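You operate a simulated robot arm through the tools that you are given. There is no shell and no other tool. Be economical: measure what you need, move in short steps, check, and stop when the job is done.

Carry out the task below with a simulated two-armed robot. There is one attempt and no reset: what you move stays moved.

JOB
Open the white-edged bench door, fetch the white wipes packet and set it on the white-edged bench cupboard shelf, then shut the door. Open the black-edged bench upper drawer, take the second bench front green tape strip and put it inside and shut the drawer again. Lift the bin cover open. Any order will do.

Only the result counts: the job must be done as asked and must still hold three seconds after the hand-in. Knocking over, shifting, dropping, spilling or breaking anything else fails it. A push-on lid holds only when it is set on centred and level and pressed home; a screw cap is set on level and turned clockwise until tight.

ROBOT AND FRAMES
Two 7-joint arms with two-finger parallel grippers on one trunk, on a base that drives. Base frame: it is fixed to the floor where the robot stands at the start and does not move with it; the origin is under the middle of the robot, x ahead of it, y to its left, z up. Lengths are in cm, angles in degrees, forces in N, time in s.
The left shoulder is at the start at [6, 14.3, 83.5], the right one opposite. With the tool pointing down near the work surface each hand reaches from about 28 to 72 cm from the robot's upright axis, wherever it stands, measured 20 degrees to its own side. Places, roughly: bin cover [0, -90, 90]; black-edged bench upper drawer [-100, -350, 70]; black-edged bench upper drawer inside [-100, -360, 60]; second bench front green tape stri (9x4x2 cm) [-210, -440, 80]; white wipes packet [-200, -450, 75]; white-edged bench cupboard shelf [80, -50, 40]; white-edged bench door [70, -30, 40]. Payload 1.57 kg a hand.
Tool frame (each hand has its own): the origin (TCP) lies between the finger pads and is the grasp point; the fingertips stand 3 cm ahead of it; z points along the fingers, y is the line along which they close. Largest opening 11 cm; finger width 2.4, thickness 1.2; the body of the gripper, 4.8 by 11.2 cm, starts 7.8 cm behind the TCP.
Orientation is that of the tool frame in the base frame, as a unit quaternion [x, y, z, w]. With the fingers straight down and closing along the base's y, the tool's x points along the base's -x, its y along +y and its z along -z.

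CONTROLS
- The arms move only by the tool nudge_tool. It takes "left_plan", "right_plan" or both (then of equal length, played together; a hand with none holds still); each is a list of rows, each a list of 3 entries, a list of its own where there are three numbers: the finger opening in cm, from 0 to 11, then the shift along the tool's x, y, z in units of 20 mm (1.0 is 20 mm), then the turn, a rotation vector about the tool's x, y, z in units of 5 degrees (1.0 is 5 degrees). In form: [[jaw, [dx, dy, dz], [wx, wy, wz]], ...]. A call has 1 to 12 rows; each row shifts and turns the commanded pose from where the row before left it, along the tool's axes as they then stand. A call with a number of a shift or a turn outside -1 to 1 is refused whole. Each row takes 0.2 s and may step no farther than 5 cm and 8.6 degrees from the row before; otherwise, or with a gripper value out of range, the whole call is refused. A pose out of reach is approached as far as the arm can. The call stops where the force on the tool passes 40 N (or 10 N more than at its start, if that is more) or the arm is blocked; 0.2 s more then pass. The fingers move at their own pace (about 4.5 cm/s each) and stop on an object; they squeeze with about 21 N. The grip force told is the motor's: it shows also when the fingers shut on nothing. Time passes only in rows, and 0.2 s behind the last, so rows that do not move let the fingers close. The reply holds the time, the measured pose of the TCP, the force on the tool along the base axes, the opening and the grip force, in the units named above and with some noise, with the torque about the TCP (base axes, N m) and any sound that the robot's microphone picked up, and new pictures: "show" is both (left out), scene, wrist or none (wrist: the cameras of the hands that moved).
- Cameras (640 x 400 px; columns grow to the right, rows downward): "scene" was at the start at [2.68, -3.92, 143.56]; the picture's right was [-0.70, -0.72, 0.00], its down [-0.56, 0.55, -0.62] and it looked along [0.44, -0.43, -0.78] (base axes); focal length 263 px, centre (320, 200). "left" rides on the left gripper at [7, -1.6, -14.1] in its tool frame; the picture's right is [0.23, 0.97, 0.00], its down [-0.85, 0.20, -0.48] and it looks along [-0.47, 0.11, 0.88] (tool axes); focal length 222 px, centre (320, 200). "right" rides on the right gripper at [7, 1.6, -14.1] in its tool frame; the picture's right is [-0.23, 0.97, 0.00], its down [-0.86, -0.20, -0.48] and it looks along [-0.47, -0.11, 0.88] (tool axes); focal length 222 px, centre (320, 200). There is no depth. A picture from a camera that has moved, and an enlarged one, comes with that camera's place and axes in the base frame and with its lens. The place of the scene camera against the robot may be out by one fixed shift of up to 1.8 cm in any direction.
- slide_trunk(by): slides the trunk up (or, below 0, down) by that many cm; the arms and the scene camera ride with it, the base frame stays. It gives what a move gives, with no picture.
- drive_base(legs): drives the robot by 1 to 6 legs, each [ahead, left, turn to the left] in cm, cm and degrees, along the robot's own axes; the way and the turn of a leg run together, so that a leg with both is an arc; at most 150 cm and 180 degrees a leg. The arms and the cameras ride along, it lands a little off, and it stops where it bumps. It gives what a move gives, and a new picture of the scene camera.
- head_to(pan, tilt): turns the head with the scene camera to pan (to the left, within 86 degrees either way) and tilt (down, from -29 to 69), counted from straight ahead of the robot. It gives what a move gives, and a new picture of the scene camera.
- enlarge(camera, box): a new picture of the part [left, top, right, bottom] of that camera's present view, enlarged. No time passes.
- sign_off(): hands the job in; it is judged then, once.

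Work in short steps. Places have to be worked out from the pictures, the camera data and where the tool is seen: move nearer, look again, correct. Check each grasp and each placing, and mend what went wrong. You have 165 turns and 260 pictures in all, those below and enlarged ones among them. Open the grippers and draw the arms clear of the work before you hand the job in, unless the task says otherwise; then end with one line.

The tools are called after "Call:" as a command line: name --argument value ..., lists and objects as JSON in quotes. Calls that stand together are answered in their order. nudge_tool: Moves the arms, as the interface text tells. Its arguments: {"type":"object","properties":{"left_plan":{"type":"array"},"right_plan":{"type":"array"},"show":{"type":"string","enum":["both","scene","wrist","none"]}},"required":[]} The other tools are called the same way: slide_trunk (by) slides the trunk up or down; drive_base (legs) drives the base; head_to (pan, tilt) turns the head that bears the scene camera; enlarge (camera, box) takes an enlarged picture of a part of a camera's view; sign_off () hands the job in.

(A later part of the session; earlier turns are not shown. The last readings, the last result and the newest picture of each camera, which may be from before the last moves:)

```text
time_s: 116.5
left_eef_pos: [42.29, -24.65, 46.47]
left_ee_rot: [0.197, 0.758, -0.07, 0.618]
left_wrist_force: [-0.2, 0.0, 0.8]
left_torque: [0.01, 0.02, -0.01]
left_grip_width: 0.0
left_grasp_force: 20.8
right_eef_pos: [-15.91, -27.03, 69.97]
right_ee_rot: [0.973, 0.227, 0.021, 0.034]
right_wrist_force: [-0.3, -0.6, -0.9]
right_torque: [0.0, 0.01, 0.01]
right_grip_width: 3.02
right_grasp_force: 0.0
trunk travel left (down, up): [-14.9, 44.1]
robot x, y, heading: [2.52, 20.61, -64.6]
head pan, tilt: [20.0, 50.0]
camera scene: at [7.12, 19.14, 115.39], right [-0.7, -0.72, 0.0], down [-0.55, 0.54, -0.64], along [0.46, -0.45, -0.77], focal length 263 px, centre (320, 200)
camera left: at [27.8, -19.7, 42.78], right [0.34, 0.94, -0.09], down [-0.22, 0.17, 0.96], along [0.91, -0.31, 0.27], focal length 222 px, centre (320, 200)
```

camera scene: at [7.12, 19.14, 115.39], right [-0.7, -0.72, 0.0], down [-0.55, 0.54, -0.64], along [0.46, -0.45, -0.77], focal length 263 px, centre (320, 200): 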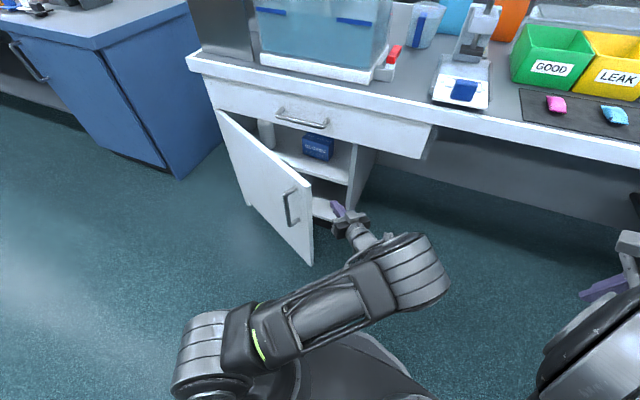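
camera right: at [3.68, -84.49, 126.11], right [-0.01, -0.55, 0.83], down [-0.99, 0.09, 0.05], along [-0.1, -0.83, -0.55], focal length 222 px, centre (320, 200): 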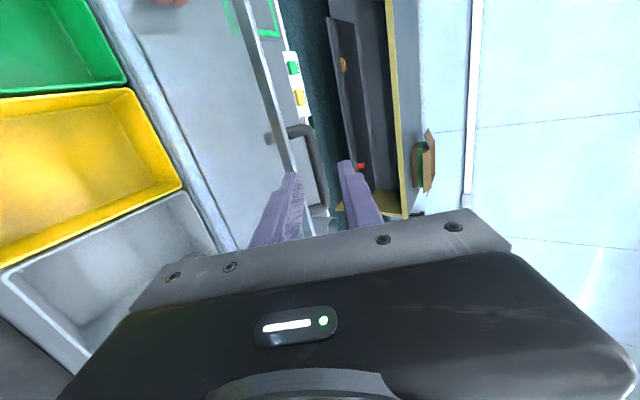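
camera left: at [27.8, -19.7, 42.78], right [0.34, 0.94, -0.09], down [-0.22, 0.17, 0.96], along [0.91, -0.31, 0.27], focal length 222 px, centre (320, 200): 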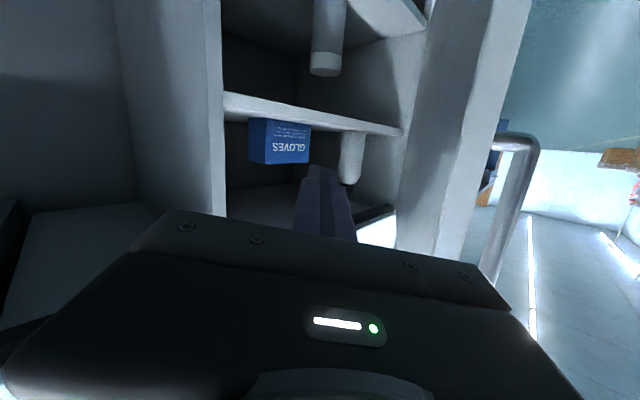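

Now the fingers are parallel to the door. Push along tool +y (left and outward).

Call:
nudge_tool --left_plan '[[0, [0, 0.5, 0.3], [0, 0, 0]], [0, [0, 0.5, 0.3], [0, 0, 0]], [0, [0, 0.5, 0.3], [0, 0, 0]], [0, [0, 0.5, 0], [0, 0, 0]], [0, [0, 0.5, 0], [0, 0, 0]], [0, [0, 0.5, 0], [0, 0, 0]], [0, [0, 0.5, 0], [0, 0, 0]], [0, [0, 0.5, 0], [0, 0, 0]], [0, [0, 0.5, 0], [0, 0, 0]], [0, [0, 0.5, 0], [0, 0, 0]], [0, [0, 0.5, 0], [0, 0, 0]], [0, [0, 0.5, 0], [0, 0, 0]]]' --show "scene"

```text
time_s: 119.1
left_eef_pos: [48.69, -14.46, 47.77]
left_ee_rot: [0.197, 0.757, -0.071, 0.618]
left_wrist_force: [-0.3, 0.9, -0.4]
left_torque: [0.02, 0.02, 0.0]
left_grip_width: 0.0
left_grasp_force: 21.3
right_eef_pos: [-15.86, -27.08, 69.87]
right_ee_rot: [0.973, 0.228, 0.021, 0.035]
right_wrist_force: [-0.4, 0.3, 0.0]
right_torque: [0.0, 0.0, -0.01]
right_grip_width: 2.97
right_grasp_force: 0.0
trunk travel left (down, up): [-14.9, 44.1]
robot x, y, heading: [2.76, 20.49, -64.5]
head pan, tilt: [20.0, 50.0]
camera scene: at [7.12, 19.13, 115.39], right [-0.7, -0.71, 0.0], down [-0.55, 0.54, -0.64], along [0.46, -0.45, -0.77], focal length 263 px, centre (320, 200)
```

scene: 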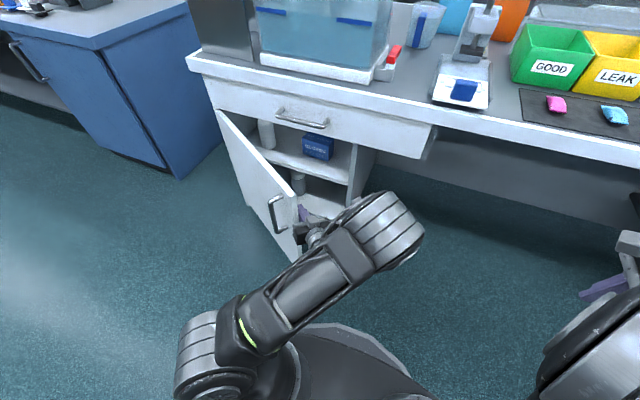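

Call:
nudge_tool --left_plan '[[0, [0, 0.6, 0.3], [0, 0, 0]], [0, [0, 0.6, 0.3], [0, 0, 0]], [0, [0, 0.6, 0.3], [0, 0, 0]], [0, [0, 0.6, 0.3], [0, 0, 0]], [0, [0, 0.6, 0.3], [0, 0, 0]], [0, [0, 0.6, 0.3], [0, 0, 0]], [0, [0, 0.6, 0.3], [0, 0, 0]], [0, [0, 0.6, 0.3], [0, 0, 0]], [0, [0, 0.6, 0.3], [0, 0, 0]], [0, [0, 0.6, 0.3], [0, 0, 0]], [0, [0, 0.6, 0.3], [0, 0, 0]], [0, [0, 0.6, 0.3], [0, 0, 0]]]' --show "scene"

```text
time_s: 120.0
left_eef_pos: [51.31, -11.69, 47.87]
left_ee_rot: [0.201, 0.758, -0.073, 0.616]
left_wrist_force: [-10.2, 3.1, 5.6]
left_torque: [0.2, -0.21, 0.51]
left_grip_width: 0.02
left_grasp_force: 21.3
right_eef_pos: [-16.0, -26.98, 69.84]
right_ee_rot: [0.973, 0.227, 0.022, 0.036]
right_wrist_force: [-0.7, 0.2, -0.2]
right_torque: [-0.03, 0.01, 0.0]
right_grip_width: 3.01
right_grasp_force: 0.0
trunk travel left (down, up): [-14.9, 44.1]
robot x, y, heading: [2.74, 20.36, -64.4]
head pan, tilt: [20.0, 50.0]
stopped in row 4 (left hand): the force on the tool passed its limit at 52 N (the readings are from after the stop); the commanded pose is now the measured one
camera scene: at [6.97, 19.17, 115.4], right [-0.7, -0.71, 0.0], down [-0.55, 0.54, -0.64], along [0.46, -0.45, -0.77], focal length 263 px, centre (320, 200)
```

scene: 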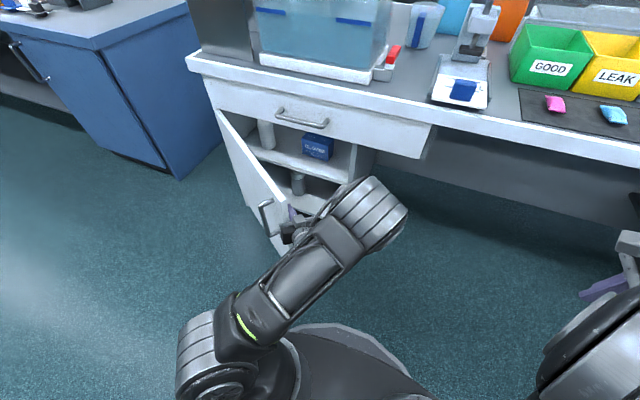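

Call:
nudge_tool --left_plan '[[0, [0, -0.6, 0], [0, 0, 0]], [0, [0, -0.65, 0.7], [0.5, 0, 0]], [0, [0, -0.65, 0.7], [0.5, 0, 0]], [0, [0, -0.65, 0.7], [0.5, 0, 0]], [0, [0, -0.65, 0.7], [0.5, 0, 0]], [0, [0, 0.4, 0.25], [0, 0, 0]], [0, [0, 0.4, 0.25], [0, 0, 0]], [0, [0, 0.4, 0.25], [0, 0, 0]], [0, [0, 0.4, 0.25], [0, 0, 0]], [0, [0, 0.4, 0.25], [0, 0, 0]], [0, [0, 0.4, 0.25], [0, 0, 0]], [0, [0, 0.4, 0.25], [0, 0, 0]]]' --show "both"

```text
time_s: 120.5
left_eef_pos: [50.83, -13.84, 47.31]
left_ee_rot: [0.208, 0.756, -0.083, 0.615]
left_wrist_force: [-10.0, 1.7, 5.4]
left_torque: [0.21, -0.1, 0.5]
left_grip_width: 0.01
left_grasp_force: 20.8
right_eef_pos: [-16.14, -27.09, 69.91]
right_ee_rot: [0.973, 0.227, 0.022, 0.035]
right_wrist_force: [-0.3, 0.2, 0.2]
right_torque: [-0.02, -0.01, 0.02]
right_grip_width: 3.0
right_grasp_force: 0.0
trunk travel left (down, up): [-14.9, 44.1]
robot x, y, heading: [2.91, 20.33, -64.4]
head pan, tilt: [20.0, 50.0]
stopped in row 2 (left hand): the force on the tool passed its limit at 56 N (the readings are from after the stop); the commanded pose is now the measured one
camera scene: at [6.94, 19.18, 115.4], right [-0.7, -0.71, 0.0], down [-0.55, 0.54, -0.64], along [0.46, -0.45, -0.77], focal length 263 px, centre (320, 200)
camera left: at [36.44, -8.36, 43.79], right [0.37, 0.92, -0.09], down [-0.21, 0.18, 0.96], along [0.9, -0.34, 0.26], focal length 222 px, centre (320, 200)
```

scene: 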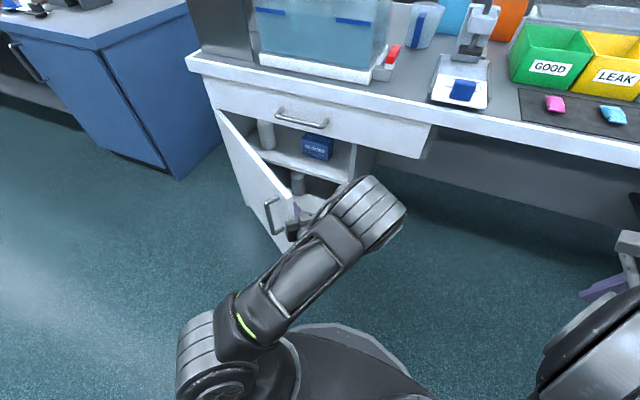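
left: 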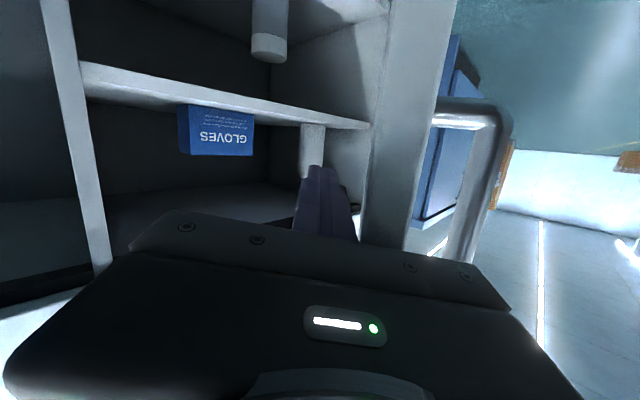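

Call:
nudge_tool --left_plan '[[0, [0, 0, -0.4], [0, 0, 0]], [0, [0, -0.9, -0.2], [0, 0, 0]], [0, [0, -0.9, 0], [0, 0, 0]], [0, [0, -0.9, 0], [0, 0, 0]], [0, [0, -0.9, 0], [0, 0, 0]], [0, [0, 0, 0.9], [0, 0, 0]], [0, [0, 0, 0.9], [0, 0, 0]], [0, [0, 0, 0.9], [0, 0, 0]], [0, [0, 0, 0.6], [0, 0, 0]]]' --show "both"

```text
time_s: 122.5
left_eef_pos: [52.6, -22.29, 45.25]
left_ee_rot: [0.209, 0.756, -0.083, 0.615]
left_wrist_force: [0.2, -0.1, -0.2]
left_torque: [0.03, 0.0, 0.02]
left_grip_width: 0.0
left_grasp_force: 20.7
right_eef_pos: [-16.06, -27.0, 69.79]
right_ee_rot: [0.973, 0.227, 0.021, 0.035]
right_wrist_force: [-0.2, 0.0, 0.3]
right_torque: [-0.01, -0.02, 0.02]
right_grip_width: 3.02
right_grasp_force: 0.0
trunk travel left (down, up): [-14.9, 44.1]
robot x, y, heading: [2.65, 20.59, -64.5]
head pan, tilt: [20.0, 50.0]
camera scene: at [7.06, 19.14, 115.39], right [-0.7, -0.71, 0.0], down [-0.55, 0.54, -0.64], along [0.46, -0.45, -0.77], focal length 263 px, centre (320, 200)
camera left: at [38.29, -16.99, 41.55], right [0.37, 0.92, -0.09], down [-0.21, 0.18, 0.96], along [0.9, -0.34, 0.26], focal length 222 px, centre (320, 200)
```

scene: 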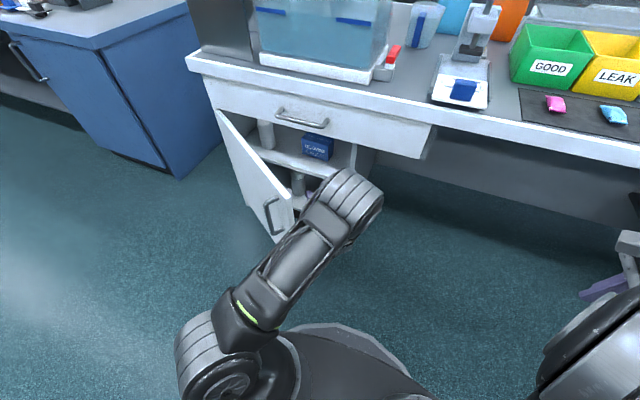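
left: 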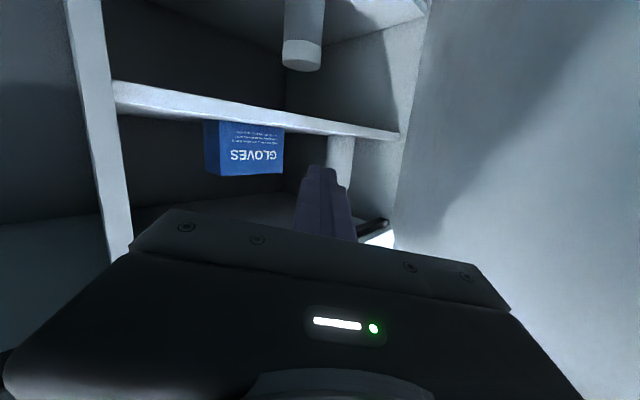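

Now the hand is inside the door. Push along +y.

Call:
nudge_tool --left_plan '[[0, [0, 0.6, 0], [0, 0, 0]], [0, [0, 0.6, 0], [0, 0, 0]], [0, [0, 0.6, 0], [0, 0, 0]], [0, [0, 0.6, 0], [0, 0, 0]], [0, [0, 0.6, 0], [0, 0, 0]], [0, [0, 0.6, 0], [0, 0, 0]], [0, [0, 0.6, 0], [0, 0, 0]], [0, [0, 0.6, 0], [0, 0, 0]], [0, [0, 0.6, 0], [0, 0, 0]], [0, [0, 0.6, 0], [0, 0, 0]], [0, [0, 0.6, 0], [0, 0, 0]], [0, [0, 0.6, 0], [0, 0, 0]]]' --show "scene"

```text
time_s: 125.1
left_eef_pos: [59.01, -9.45, 47.0]
left_ee_rot: [0.207, 0.757, -0.081, 0.615]
left_wrist_force: [0.7, 0.1, -0.7]
left_torque: [0.04, 0.0, 0.01]
left_grip_width: 0.01
left_grasp_force: 21.0
right_eef_pos: [-15.89, -27.03, 69.78]
right_ee_rot: [0.973, 0.227, 0.021, 0.035]
right_wrist_force: [0.1, -0.4, -0.7]
right_torque: [0.0, -0.01, 0.0]
right_grip_width: 2.99
right_grasp_force: 0.0
trunk travel left (down, up): [-14.9, 44.1]
robot x, y, heading: [2.8, 20.67, -64.3]
head pan, tilt: [20.0, 50.0]
camera scene: at [7.06, 19.14, 115.39], right [-0.7, -0.71, 0.0], down [-0.55, 0.54, -0.64], along [0.46, -0.45, -0.77], focal length 263 px, centre (320, 200)
```

scene: 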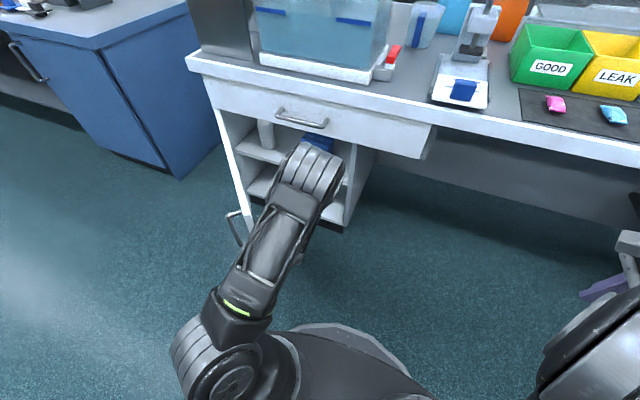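

Call:
nudge_tool --left_plan '[[0, [0, 0.6, 0.2], [0, 0, 0]], [0, [0, 0.6, 0.2], [0, 0, 0]], [0, [0, 0.6, 0.2], [0, 0, 0]], [0, [0, 0.6, 0.2], [0, 0, 0]], [0, [0, 0.6, 0.2], [0, 0, 0]], [0, [0, 0.6, 0.2], [0, 0, 0]], [0, [0, 0.6, 0.2], [0, 0, 0]]]' --show "scene"

```text
time_s: 126.7
left_eef_pos: [64.94, -2.94, 47.55]
left_ee_rot: [0.209, 0.756, -0.082, 0.614]
left_wrist_force: [0.0, 1.3, 0.0]
left_torque: [-0.01, 0.0, 0.02]
left_grip_width: 0.01
left_grasp_force: 20.7
right_eef_pos: [-16.1, -27.21, 69.97]
right_ee_rot: [0.973, 0.226, 0.02, 0.035]
right_wrist_force: [-0.8, -0.8, -0.2]
right_torque: [-0.01, 0.03, -0.04]
right_grip_width: 2.98
right_grasp_force: 0.1
trunk travel left (down, up): [-14.9, 44.1]
robot x, y, heading: [2.59, 20.67, -64.5]
head pan, tilt: [20.0, 50.0]
camera scene: at [7.07, 19.13, 115.39], right [-0.7, -0.71, 0.0], down [-0.55, 0.54, -0.64], along [0.46, -0.45, -0.77], focal length 263 px, centre (320, 200)
```

scene: 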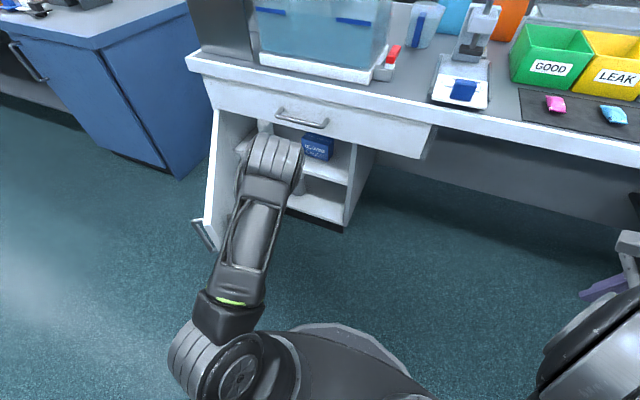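

Door fully open (~95°). Move the hand off the door, drive clear and restore the left hand to pointing down.

Call:
nudge_tool --left_plan '[[0, [0, -0.8, 0], [0, 0, 0]], [0, [0, -0.8, 0], [0, 0, 0]], [0, [0, -0.8, 0], [0, 0, 0]], [0, [0, -0.8, 0], [0, 0, 0]]]' --show "none"

Call:
drive_base --legs '[[0, -15, 0], [-35, 0, 0]]'

Call:
slide_trunk --by 32

Call:
nudge_tool --left_plan '[[5, [0, 0, 0], [0.95, 0.95, 0]], [5, [0, 0, 0], [0.95, 0.95, 0]], [5, [0, 0, 0], [0.95, 0.95, 0]], [5, [0, 0, 0], [0.95, 0.95, 0]], [5, [0, 0, 0], [0.95, 0.95, 0]], [5, [0, 0, 0], [0.95, 0.95, 0]], [5, [0, 0, 0], [0.95, 0.95, 0]], [5, [0, 0, 0], [0.95, 0.95, 0]], [5, [0, 0, 0], [0, 1, 0]], [5, [0, 0, 0], [0, 1, 0]], [5, [0, 0, 0], [0, 1, 0]], [5, [0, 0, 0], [0, 1, 0]]]' --show "scene"

```text
time_s: 127.7
left_eef_pos: [62.17, -8.56, 46.88]
left_ee_rot: [0.207, 0.757, -0.081, 0.615]
left_wrist_force: [-0.6, -1.0, 0.1]
left_torque: [-0.01, 0.03, 0.0]
left_grip_width: 0.0
left_grasp_force: 21.0
right_eef_pos: [-15.95, -27.11, 69.87]
right_ee_rot: [0.973, 0.227, 0.02, 0.035]
right_wrist_force: [1.0, -0.4, 0.3]
right_torque: [-0.04, -0.03, 0.0]
right_grip_width: 3.02
right_grasp_force: 0.0
trunk travel left (down, up): [-14.9, 44.1]
robot x, y, heading: [2.45, 20.12, -64.4]
head pan, tilt: [20.0, 50.0]
```

```text
time_s: 130.9
left_eef_pos: [33.19, 17.29, 46.88]
left_ee_rot: [0.206, 0.758, -0.079, 0.614]
left_wrist_force: [0.2, 0.2, -0.6]
left_torque: [-0.01, -0.02, 0.01]
left_grip_width: 0.01
left_grasp_force: 21.1
right_eef_pos: [-44.66, -1.56, 69.92]
right_ee_rot: [0.972, 0.23, 0.021, 0.035]
right_wrist_force: [0.4, 0.3, -0.1]
right_torque: [-0.04, 0.01, 0.0]
right_grip_width: 2.99
right_grasp_force: 0.0
trunk travel left (down, up): [-14.9, 44.1]
robot x, y, heading: [-26.16, 46.51, -64.1]
head pan, tilt: [20.0, 50.0]
camera scene: at [-21.9, 44.75, 115.39], right [-0.7, -0.72, 0.0], down [-0.55, 0.53, -0.64], along [0.46, -0.45, -0.77], focal length 263 px, centre (320, 200)
```

scene: 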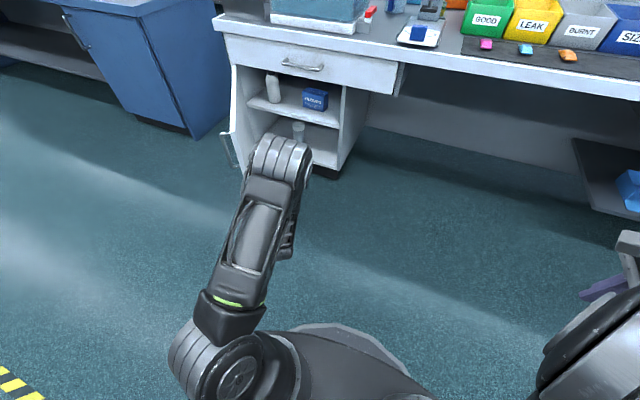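

```text
time_s: 134.1
left_eef_pos: [33.33, 17.14, 78.88]
left_ee_rot: [0.207, 0.757, -0.081, 0.615]
left_wrist_force: [-0.1, 0.5, 0.1]
left_torque: [0.01, 0.0, 0.04]
left_grip_width: 0.02
left_grasp_force: 21.4
right_eef_pos: [-44.71, -1.63, 101.79]
right_ee_rot: [0.972, 0.23, 0.02, 0.034]
right_wrist_force: [-0.5, -0.5, -0.5]
right_torque: [-0.02, 0.01, -0.04]
right_grip_width: 2.99
right_grasp_force: 0.0
trunk travel left (down, up): [-46.9, 12.1]
robot x, y, heading: [-26.3, 45.76, -64.2]
head pan, tilt: [20.0, 50.0]
```

```text
time_s: 136.7
left_eef_pos: [33.35, 17.28, 78.79]
left_ee_rot: [0.444, 0.875, -0.173, 0.089]
left_wrist_force: [-0.5, 0.3, 0.1]
left_torque: [0.0, 0.01, -0.01]
left_grip_width: 5.01
left_grasp_force: 0.1
right_eef_pos: [-44.76, -1.53, 101.81]
right_ee_rot: [0.972, 0.23, 0.021, 0.034]
right_wrist_force: [-0.6, 0.5, 0.4]
right_torque: [0.0, 0.03, -0.04]
right_grip_width: 3.01
right_grasp_force: 0.0
trunk travel left (down, up): [-46.9, 12.1]
robot x, y, heading: [-26.19, 46.17, -64.2]
head pan, tilt: [20.0, 50.0]
camera scene: at [-21.9, 44.72, 147.38], right [-0.7, -0.72, 0.0], down [-0.55, 0.53, -0.64], along [0.46, -0.45, -0.77], focal length 263 px, centre (320, 200)
```

scene: 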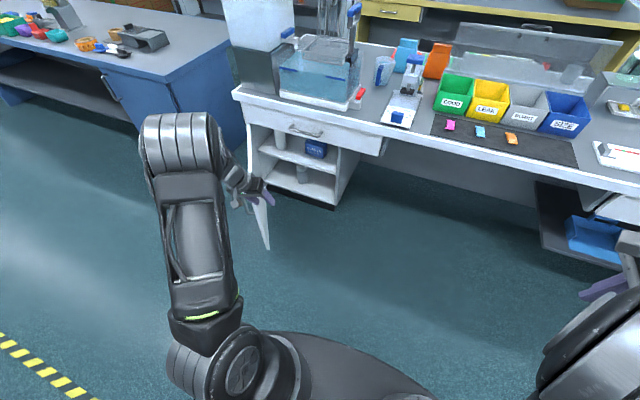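

Finish restoring the left hand to vertical and tuck both hands in, then move right along the aisle to inspect the passage to the far benches.

Call:
nudge_tool --left_plan '[[5, [0, 0, 0], [-0.56, 0.96, 0.53]], [5, [0, 0, 0], [-0.56, 0.96, 0.53]], [5, [0, 0, 0], [-0.56, 0.96, 0.53]], [5, [0, 0, 0], [-0.56, 0.96, 0.53]], [5, [0.9, -0.7, -1], [0, 0, 0]], [5, [0.9, -0.7, -1], [0, 0, 0]], [5, [0.9, -0.7, -1], [0, 0, 0]], [5, [0.9, -0.7, -1], [0, 0, 0]], [5, [0.9, -0.7, -1], [0, 0, 0]], [5, [0.9, -0.7, -1], [0, 0, 0]], [5, [0.9, -0.7, -1], [0, 0, 0]], [5, [0.9, -0.7, -1], [0, 0, 0]]]' --right_plan '[[3, [0.5, 0, 0], [0, 0, 0]], [3, [0.5, 0, 0], [0, 0, 0]], [3, [0.5, 0, 0], [0, 0, 0]], [3, [0.5, 0, 0], [0, 0, 0]], [3, [0.5, 0, 0], [0, 0, 0]], [3, [0.5, 0, 0], [0, 0, 0]], [3, [0.5, 0, 0], [0, 0, 0]], [3, [0.5, 0, 0], [0, 0, 0]], [3, [0.5, 0, 0], [0, 0, 0]], [3, [0.5, 0, 0], [0, 0, 0]], [3, [0.5, 0, 0], [0, 0, 0]], [3, [0.5, 0, 0], [0, 0, 0]]]' --show "none"

Call:
drive_base --legs '[[0, -110, 0]]'

Call:
head_to --pan -25 --tilt 40

```text
time_s: 139.3
left_eef_pos: [16.74, 25.73, 94.98]
left_ee_rot: [0.534, 0.846, -0.004, 0.001]
left_wrist_force: [1.5, 0.2, 0.3]
left_torque: [-0.01, 0.0, -0.03]
left_grip_width: 5.0
left_grasp_force: 0.0
right_eef_pos: [-34.16, 3.97, 102.13]
right_ee_rot: [0.972, 0.229, 0.02, 0.035]
right_wrist_force: [-1.0, 0.9, 0.4]
right_torque: [-0.02, -0.02, 0.02]
right_grip_width: 2.99
right_grasp_force: 0.0
trunk travel left (down, up): [-46.9, 12.1]
robot x, y, heading: [-26.55, 46.38, -64.1]
head pan, tilt: [20.0, 50.0]
```

```text
time_s: 144.9
left_eef_pos: [-82.27, -22.3, 94.9]
left_ee_rot: [0.533, 0.846, -0.002, 0.001]
left_wrist_force: [0.0, -0.2, -0.1]
left_torque: [-0.01, 0.0, -0.02]
left_grip_width: 5.01
left_grasp_force: 0.0
right_eef_pos: [-133.25, -44.18, 102.11]
right_ee_rot: [0.972, 0.23, 0.021, 0.035]
right_wrist_force: [-0.1, -0.1, -0.8]
right_torque: [0.02, -0.04, -0.03]
right_grip_width: 3.0
right_grasp_force: 0.1
trunk travel left (down, up): [-46.9, 12.1]
robot x, y, heading: [-125.69, -2.31, -64.4]
head pan, tilt: [20.0, 50.0]
camera scene: at [-121.09, -3.36, 147.39], right [-0.7, -0.72, 0.0], down [-0.55, 0.53, -0.64], along [0.46, -0.45, -0.77], focal length 263 px, centre (320, 200)
```

scene: 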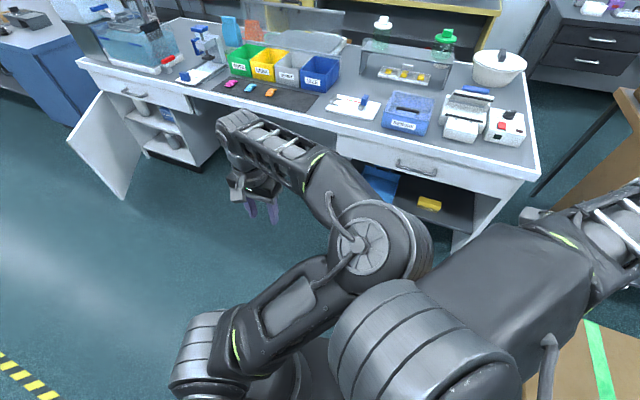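

```text
time_s: 146.1
left_eef_pos: [-82.28, -22.4, 94.95]
left_ee_rot: [0.533, 0.846, -0.003, 0.0]
left_wrist_force: [0.4, 0.0, -0.1]
left_torque: [-0.01, -0.01, 0.01]
left_grip_width: 5.02
left_grasp_force: 0.1
right_eef_pos: [-133.19, -44.16, 102.15]
right_ee_rot: [0.972, 0.231, 0.02, 0.035]
right_wrist_force: [-0.3, 0.0, 0.5]
right_torque: [-0.02, -0.01, -0.02]
right_grip_width: 3.02
right_grasp_force: 0.1
trunk travel left (down, up): [-46.9, 12.1]
robot x, y, heading: [-125.39, -2.19, -64.1]
head pan, tilt: [-25.0, 40.0]
camera scene: at [-126.45, -6.49, 148.8], right [-1.0, -0.02, 0.0], down [-0.01, 0.64, -0.77], along [0.01, -0.77, -0.64], focal length 263 px, centre (320, 200)
```

scene: 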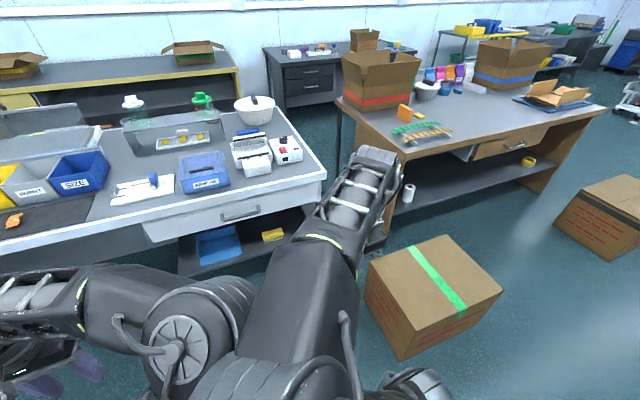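

The gap between the white bench and the brown table is roughly 50–55 cm — likely too tight. Zoom in on the far cluster and the surroundings for a route.

Call:
enlarge --camera "scene" --box '[256, 16, 448, 136]'

Call:
head_to --pan -70 --tilt 30

```text
3.33 times, centred on (352, 76) of scene
camera zoom: at [-126.45, -6.49, 148.8], right [-1.0, -0.02, 0.0], down [-0.01, 0.64, -0.77], along [0.01, -0.77, -0.64], focal length 876 px, centre (213, 613)
```

zoom: 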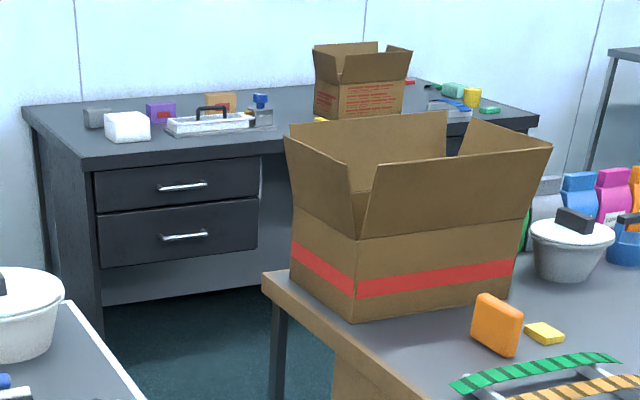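

```text
time_s: 147.2
left_eef_pos: [-82.34, -22.42, 94.98]
left_ee_rot: [0.532, 0.847, -0.004, 0.002]
left_wrist_force: [-0.5, 0.4, 0.4]
left_torque: [-0.01, -0.04, -0.01]
left_grip_width: 5.01
left_grasp_force: 0.0
right_eef_pos: [-133.09, -44.19, 102.1]
right_ee_rot: [0.972, 0.23, 0.021, 0.034]
right_wrist_force: [0.0, 0.4, 0.3]
right_torque: [-0.02, 0.01, -0.03]
right_grip_width: 3.03
right_grasp_force: 0.0
trunk travel left (down, up): [-46.9, 12.1]
robot x, y, heading: [-125.43, -1.6, -64.1]
head pan, tilt: [-70.0, 30.0]
camera scene: at [-132.88, -4.5, 150.34], right [-0.72, 0.69, 0.0], down [0.35, 0.36, -0.87], along [-0.6, -0.62, -0.5], focal length 263 px, centre (320, 200)
```

scene: 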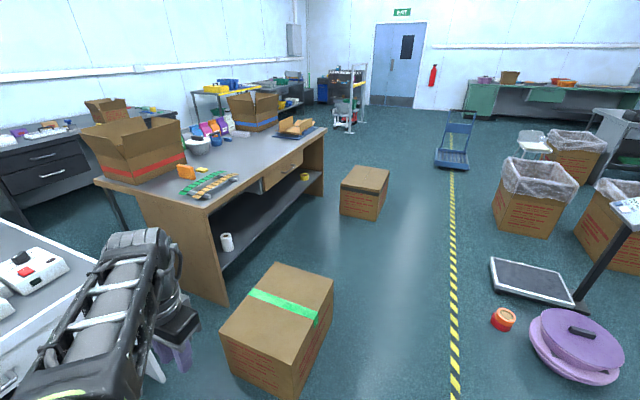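

Items (green strip, wipes) are on the right part of the black bench, around l≈-390. There's a clear route: along the aisle, around the brown table's right end. Driving the first stretch sideways.

Call:
drive_base --legs '[[-18, 0, 0], [0, -150, 0], [0, -150, 0], [0, -25, 0]]'

Call:
head_to --pan 0 --tilt 25

```text
time_s: 164.3
left_eef_pos: [-382.69, -154.06, 94.92]
left_ee_rot: [0.519, 0.855, -0.002, 0.002]
left_wrist_force: [-0.9, 0.3, 0.0]
left_torque: [-0.03, -0.05, -0.04]
left_grip_width: 5.01
left_grasp_force: 0.0
right_eef_pos: [-432.65, -177.57, 102.1]
right_ee_rot: [0.969, 0.246, 0.021, 0.034]
right_wrist_force: [-0.9, -0.1, -0.5]
right_torque: [0.02, 0.0, -0.01]
right_grip_width: 3.01
right_grasp_force: 0.0
trunk travel left (down, up): [-46.9, 12.1]
robot x, y, heading: [-426.31, -135.12, -61.8]
head pan, tilt: [-70.0, 30.0]
camera scene: at [-433.83, -137.92, 150.33], right [-0.74, 0.67, 0.0], down [0.34, 0.37, -0.87], along [-0.58, -0.64, -0.5], focal length 263 px, centre (320, 200)
```

scene: 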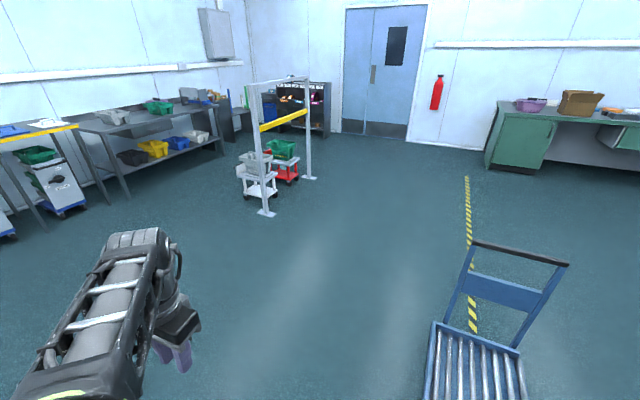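

```text
time_s: 165.8
left_eef_pos: [-382.5, -154.04, 94.97]
left_ee_rot: [0.519, 0.855, -0.003, 0.001]
left_wrist_force: [-0.2, -0.8, 0.4]
left_torque: [0.01, 0.0, -0.01]
left_grip_width: 5.0
left_grasp_force: 0.1
right_eef_pos: [-432.78, -177.53, 102.13]
right_ee_rot: [0.968, 0.246, 0.021, 0.035]
right_wrist_force: [0.5, -0.4, 0.8]
right_torque: [0.0, -0.01, 0.0]
right_grip_width: 2.99
right_grasp_force: 0.1
trunk travel left (down, up): [-46.9, 12.1]
robot x, y, heading: [-426.34, -135.13, -62.3]
head pan, tilt: [0.0, 25.0]
camera scene: at [-423.37, -139.31, 151.13], right [-0.88, -0.47, 0.0], down [-0.2, 0.37, -0.91], along [0.42, -0.8, -0.42], focal length 263 px, centre (320, 200)
```

scene: 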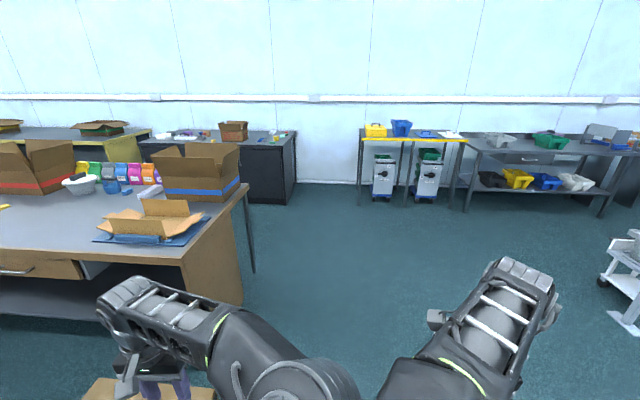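

Clear path past the table's right end. Drive forward, and correct the heading.

Call:
drive_base --legs '[[0, -5, -2], [140, 0, 0], [88, 0, 0]]'

Call:
head_to --pan 25 --tilt 35

```text
time_s: 177.7
left_eef_pos: [-285.3, -365.19, 94.96]
left_ee_rot: [0.528, 0.849, -0.002, 0.002]
left_wrist_force: [0.5, -1.1, 0.4]
left_torque: [-0.02, -0.02, -0.01]
left_grip_width: 4.99
left_grasp_force: 0.0
right_eef_pos: [-335.9, -387.64, 102.12]
right_ee_rot: [0.971, 0.236, 0.021, 0.034]
right_wrist_force: [0.3, 0.0, -0.1]
right_torque: [0.01, 0.01, 0.03]
right_grip_width: 3.03
right_grasp_force: 0.0
trunk travel left (down, up): [-46.9, 12.1]
robot x, y, heading: [-328.94, -345.52, -63.3]
head pan, tilt: [0.0, 25.0]
camera scene: at [-325.78, -349.59, 151.13], right [-0.89, -0.45, 0.0], down [-0.19, 0.38, -0.91], along [0.41, -0.81, -0.42], focal length 263 px, centre (320, 200)
```

scene: 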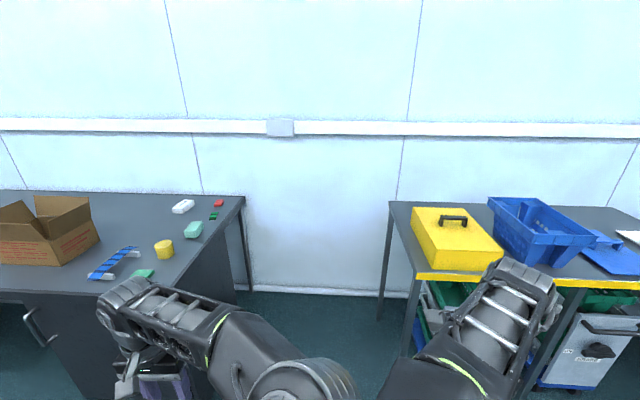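

```text
time_s: 178.6
left_eef_pos: [-285.4, -365.14, 94.89]
left_ee_rot: [0.528, 0.849, -0.002, 0.001]
left_wrist_force: [-0.5, 0.7, 0.0]
left_torque: [0.02, 0.03, 0.03]
left_grip_width: 5.0
left_grasp_force: 0.0
right_eef_pos: [-335.9, -387.57, 102.16]
right_ee_rot: [0.971, 0.236, 0.021, 0.035]
right_wrist_force: [-1.1, -0.4, -0.8]
right_torque: [0.0, -0.03, 0.01]
right_grip_width: 3.0
right_grasp_force: 0.0
trunk travel left (down, up): [-46.9, 12.1]
robot x, y, heading: [-329.16, -345.36, -63.2]
head pan, tilt: [25.0, 35.0]
camera scene: at [-323.03, -346.78, 149.56], right [-0.62, -0.78, 0.0], down [-0.45, 0.36, -0.82], along [0.64, -0.51, -0.57], focal length 263 px, centre (320, 200)
```

scene: 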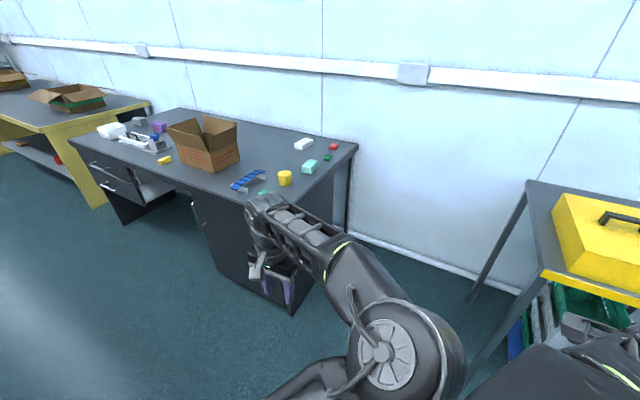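

Call:
enlarge --camera "scene" --box '[160, 110, 376, 245]'

```text
2.96 times, centred on (268, 178) of scene
camera zoom: at [-323.03, -346.78, 149.56], right [-0.62, -0.78, 0.0], down [-0.45, 0.36, -0.82], along [0.64, -0.51, -0.57], focal length 779 px, centre (474, 267)
```

zoom: 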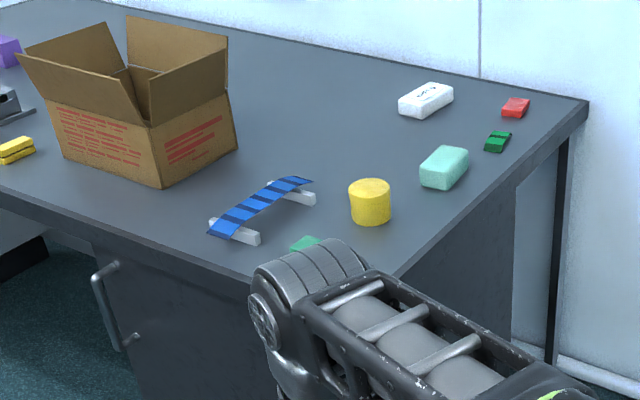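

Candidates: the small dark-green strip near the back right corner matches the given place (-210,-440); the white labelled packet is at ≈(-182,-445). Best reached from the bench's right end. I'll turn to face the bench's end and strafe into the gap.

Call:
drive_base --legs '[[0, 8, 0], [0, 0, 90], [0, -95, 0]]'

Call:
head_to --pan -10 --tilt 45

```text
time_s: 187.9
left_eef_pos: [-260.8, -385.93, 94.86]
left_ee_rot: [-0.205, 0.979, -0.001, 0.003]
left_wrist_force: [0.2, 0.0, -0.5]
left_torque: [0.0, -0.02, 0.02]
left_grip_width: 5.01
left_grasp_force: 0.0
right_eef_pos: [-240.74, -437.54, 102.11]
right_ee_rot: [0.539, 0.841, 0.039, 0.01]
right_wrist_force: [-0.2, -0.8, -0.1]
right_torque: [0.01, 0.02, -0.01]
right_grip_width: 2.99
right_grasp_force: 0.1
trunk travel left (down, up): [-46.9, 12.1]
robot x, y, heading: [-282.32, -428.39, 23.8]
head pan, tilt: [25.0, 35.0]
camera scene: at [-279.27, -421.77, 149.56], right [0.75, -0.66, 0.0], down [-0.38, -0.43, -0.82], along [0.54, 0.62, -0.57], focal length 263 px, centre (320, 200)
```

scene: 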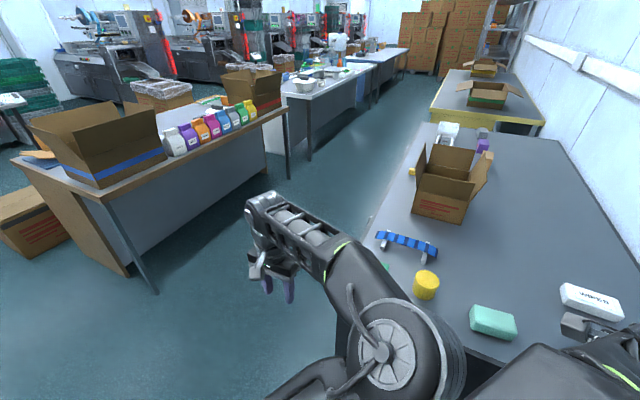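

```text
time_s: 188.9
left_eef_pos: [-260.71, -385.92, 94.8]
left_ee_rot: [-0.205, 0.979, -0.001, 0.003]
left_wrist_force: [-0.3, 0.5, 0.5]
left_torque: [0.01, 0.02, -0.02]
left_grip_width: 4.99
left_grasp_force: 0.1
right_eef_pos: [-240.78, -437.49, 102.01]
right_ee_rot: [0.539, 0.842, 0.039, 0.01]
right_wrist_force: [-0.6, 0.3, 0.3]
right_torque: [0.01, 0.0, 0.01]
right_grip_width: 2.99
right_grasp_force: 0.2
trunk travel left (down, up): [-46.9, 12.1]
robot x, y, heading: [-282.46, -428.45, 24.0]
head pan, tilt: [-10.0, 45.0]
camera scene: at [-277.18, -426.41, 148.08], right [0.24, -0.97, 0.0], down [-0.69, -0.17, -0.71], along [0.69, 0.17, -0.71], focal length 263 px, centre (320, 200)
```

scene: 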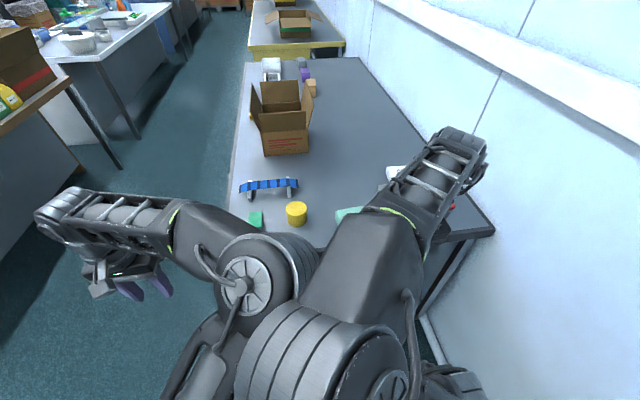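

Call:
enlarge --camera "scene" --box '[220, 150, 380, 250]'

Call:
enlarge --camera "right" --box '[0, 0, 640, 400]'

```text
4.00 times, centred on (300, 200) of scene
camera zoom: at [-277.18, -426.41, 148.08], right [0.24, -0.97, 0.0], down [-0.69, -0.17, -0.71], along [0.69, 0.17, -0.71], focal length 1051 px, centre (400, 200)
```

zoom: 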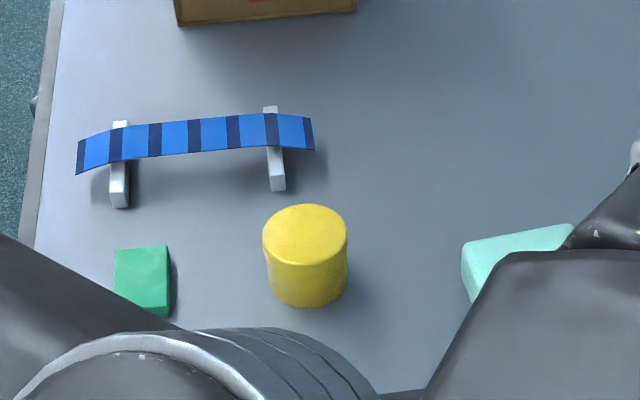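

```text
1.00 times, centred on (320, 200) of right (not enlarged: the box is as wide or as high as the picture)
camera zoom: at [-243.06, -431.4, 116.46], right [0.98, 0.2, 0.07], down [0.15, -0.89, 0.44], along [0.15, -0.42, -0.9], focal length 222 px, centre (320, 200)
```

zoom: 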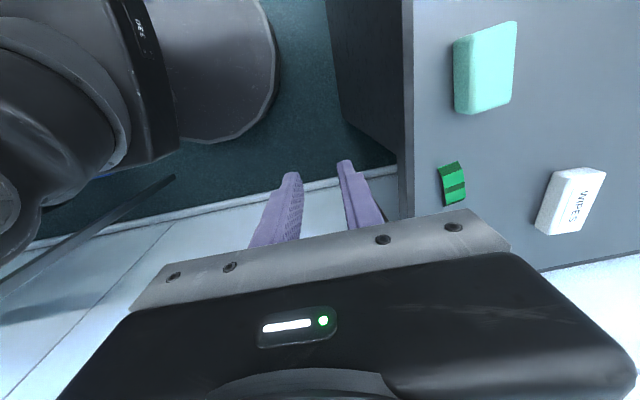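

Call:
enlarge --camera "left" --box '[0, 0, 640, 400]'

Call:
enlarge --camera "right" --box '[400, 0, 640, 240]'

```text
1.00 times, centred on (320, 200) of left (not enlarged: the box is as wide or as high as the picture)
camera zoom: at [-266.55, -390.23, 109.04], right [-0.6, 0.8, 0.0], down [0.7, 0.53, 0.48], along [0.39, 0.29, -0.88], focal length 222 px, centre (320, 200)
```

zoom: 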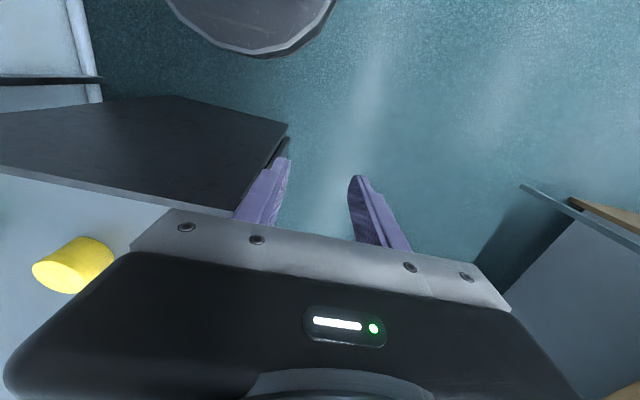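

```text
1.67 times, centred on (520, 120) of right
camera zoom: at [-243.06, -431.4, 116.46], right [0.98, 0.2, 0.07], down [0.15, -0.89, 0.44], along [0.15, -0.42, -0.9], focal length 370 px, centre (-13, 333)
```

zoom: 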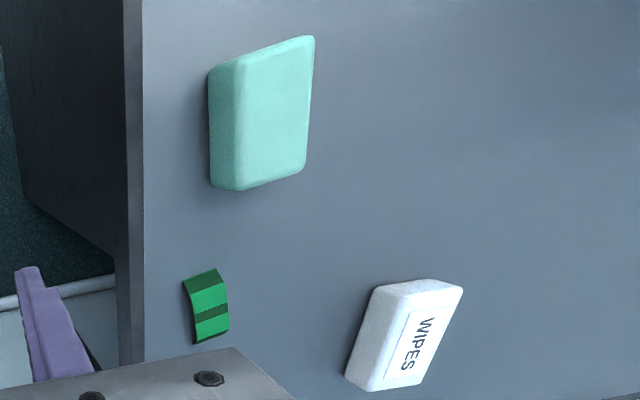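

The dark-green striped piece measures ≈9×4 cm and sits at the given place, so it is the tape strip; the white "WIPES" packet is at ≈(-186,-440). Move closer: forward 15, right 12, then position the right hand over the strip.

Call:
drive_base --legs '[[13, -12, 2.5]]'

Call:
nudge_tool --right_plan '[[7, [0, 0, 0], [0.87, -0.29, 0]], [7, [0, 0.5, 0.3], [0, 0, 0]], [7, [0, 0.5, 0.3], [0, 0, 0]], [7, [0, 0.5, 0.3], [0, 0, 0]], [7, [0, 0.5, 0.3], [0, 0, 0]]]' --show "wrist"

```text
time_s: 190.4
left_eef_pos: [-245.78, -390.46, 94.95]
left_ee_rot: [-0.228, 0.974, -0.001, 0.002]
left_wrist_force: [0.7, -0.6, -0.7]
left_torque: [0.01, 0.03, 0.01]
left_grip_width: 5.0
left_grasp_force: 0.0
right_eef_pos: [-223.36, -441.04, 102.03]
right_ee_rot: [0.519, 0.854, 0.04, 0.009]
right_wrist_force: [0.0, 0.3, 0.4]
right_torque: [-0.01, 0.05, 0.0]
right_grip_width: 3.01
right_grasp_force: 0.0
trunk travel left (down, up): [-46.9, 12.1]
robot x, y, heading: [-265.59, -434.11, 26.7]
head pan, tilt: [-10.0, 45.0]
camera scene: at [-260.17, -431.71, 148.07], right [0.29, -0.96, 0.0], down [-0.68, -0.2, -0.71], along [0.68, 0.2, -0.71], focal length 263 px, centre (320, 200)
```

scene: 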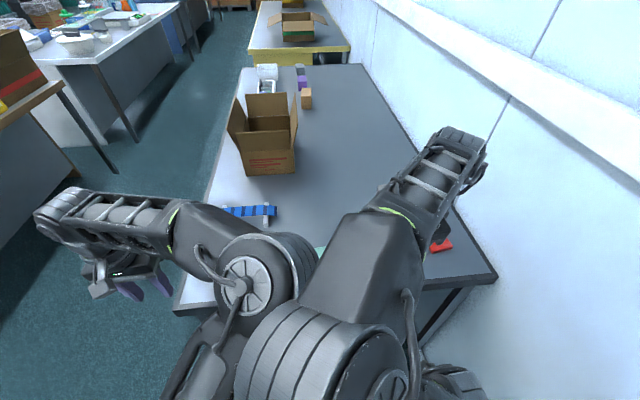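

```text
time_s: 191.7
left_eef_pos: [-245.81, -390.48, 94.88]
left_ee_rot: [-0.229, 0.973, -0.001, 0.003]
left_wrist_force: [-0.5, 0.3, -0.3]
left_torque: [-0.02, -0.01, -0.01]
left_grip_width: 5.0
left_grasp_force: 0.0
right_eef_pos: [-219.92, -439.26, 99.79]
right_ee_rot: [0.519, 0.855, 0.001, 0.0]
right_wrist_force: [-0.1, 0.0, 0.2]
right_torque: [-0.02, 0.01, 0.02]
right_grip_width: 7.0
right_grasp_force: 0.0
trunk travel left (down, up): [-46.9, 12.1]
robot x, y, heading: [-265.77, -434.36, 26.7]
head pan, tilt: [-10.0, 45.0]
camera right: at [-221.68, -432.35, 113.87], right [0.97, 0.25, 0.0], down [0.22, -0.85, 0.48], along [0.12, -0.46, -0.88], focal length 222 px, centre (320, 200)
```

right: 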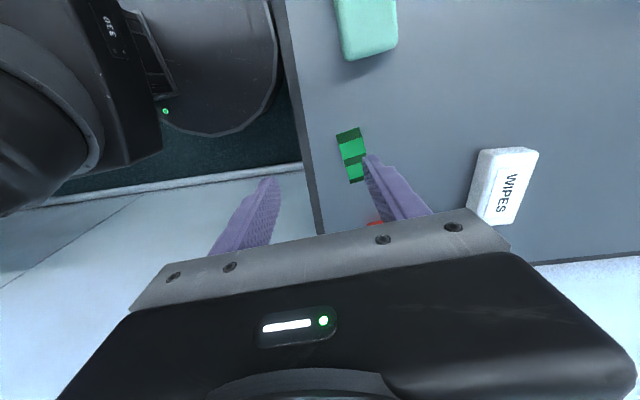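

Call:
nudge_tool --right_plan '[[7, [-0.78, 0.97, 0.5], [0, 0, 0]], [7, [-0.77, 0.96, 0.9], [0, 0, 0]], [7, [0, 0, 0.9], [0, 0, 0]], [7, [0, 0, 0.9], [0, 0, 0]], [7, [0, 0, 0.9], [0, 0, 0]], [7, [0, 0, 0.9], [0, 0, 0]]]' --show "wrist"

Call:
enlarge --camera "right" --box '[220, 60, 440, 230]'

```text
time_s: 193.1
left_eef_pos: [-245.91, -390.42, 94.78]
left_ee_rot: [-0.228, 0.974, -0.001, 0.003]
left_wrist_force: [-0.4, -0.8, -1.1]
left_torque: [-0.04, 0.01, 0.03]
left_grip_width: 5.0
left_grasp_force: 0.1
right_eef_pos: [-215.17, -440.3, 89.72]
right_ee_rot: [0.52, 0.854, 0.001, 0.0]
right_wrist_force: [0.0, 0.7, -0.6]
right_torque: [0.0, 0.03, 0.03]
right_grip_width: 6.99
right_grasp_force: 0.1
trunk travel left (down, up): [-46.9, 12.1]
robot x, y, heading: [-265.36, -434.12, 26.5]
head pan, tilt: [-10.0, 45.0]
camera right: at [-217.08, -433.4, 103.82], right [0.97, 0.25, 0.0], down [0.22, -0.85, 0.48], along [0.12, -0.46, -0.88], focal length 222 px, centre (320, 200)
```

right: 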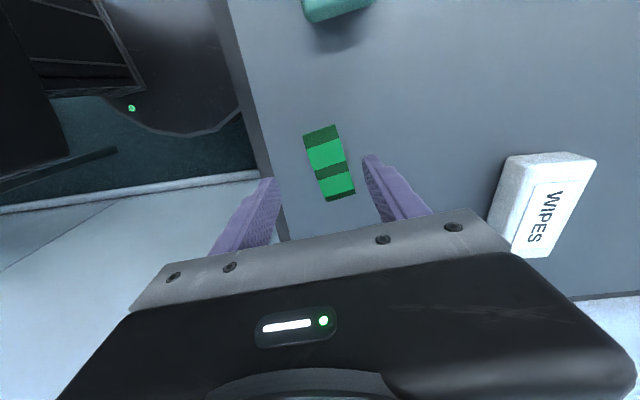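

```text
2.35 times, centred on (330, 145) of right
camera zoom: at [-217.08, -433.4, 103.82], right [0.97, 0.25, 0.0], down [0.22, -0.85, 0.48], along [0.12, -0.46, -0.88], focal length 523 px, centre (296, 329)
```

zoom: 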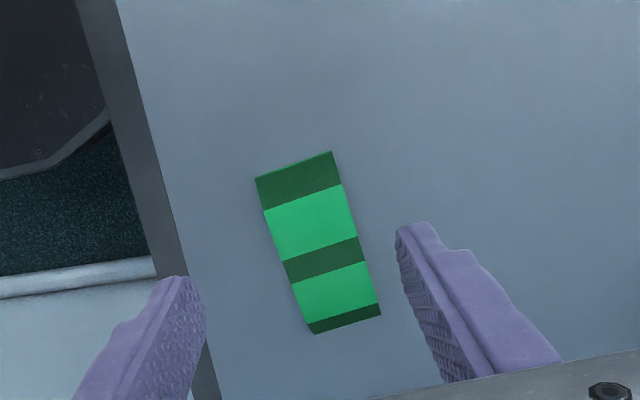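

Call:
nudge_tool --right_plan '[[7, [-0.28, 0.45, 0.8], [0, 0, 0]], [7, [0, 0, 0.8], [0, 0, 0]], [7, [0, 0, 0.6], [0, 0, 0]], [7, [0, 0, 0.3], [0, 0, 0]], [7, [0, 0, 0], [0, 0, 0]]]' --show "wrist"

```text
time_s: 194.2
left_eef_pos: [-245.86, -390.49, 94.82]
left_ee_rot: [-0.228, 0.974, -0.002, 0.004]
left_wrist_force: [0.4, -0.7, -0.5]
left_torque: [-0.01, 0.02, 0.0]
left_grip_width: 5.0
left_grasp_force: 0.1
right_eef_pos: [-213.76, -440.17, 84.66]
right_ee_rot: [0.519, 0.855, 0.001, 0.001]
right_wrist_force: [0.2, 0.5, 0.0]
right_torque: [0.01, -0.02, -0.01]
right_grip_width: 7.0
right_grasp_force: 0.1
trunk travel left (down, up): [-46.9, 12.1]
robot x, y, heading: [-265.63, -434.07, 26.8]
head pan, tilt: [-10.0, 45.0]
camera right: at [-215.68, -433.35, 98.86], right [0.97, 0.25, 0.0], down [0.22, -0.85, 0.48], along [0.12, -0.46, -0.88], focal length 222 px, centre (320, 200)
```

right: 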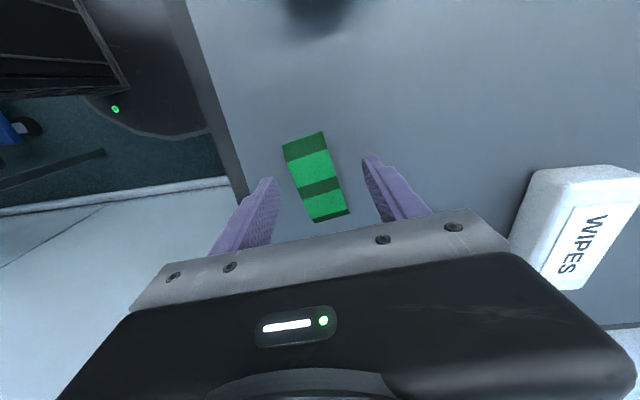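

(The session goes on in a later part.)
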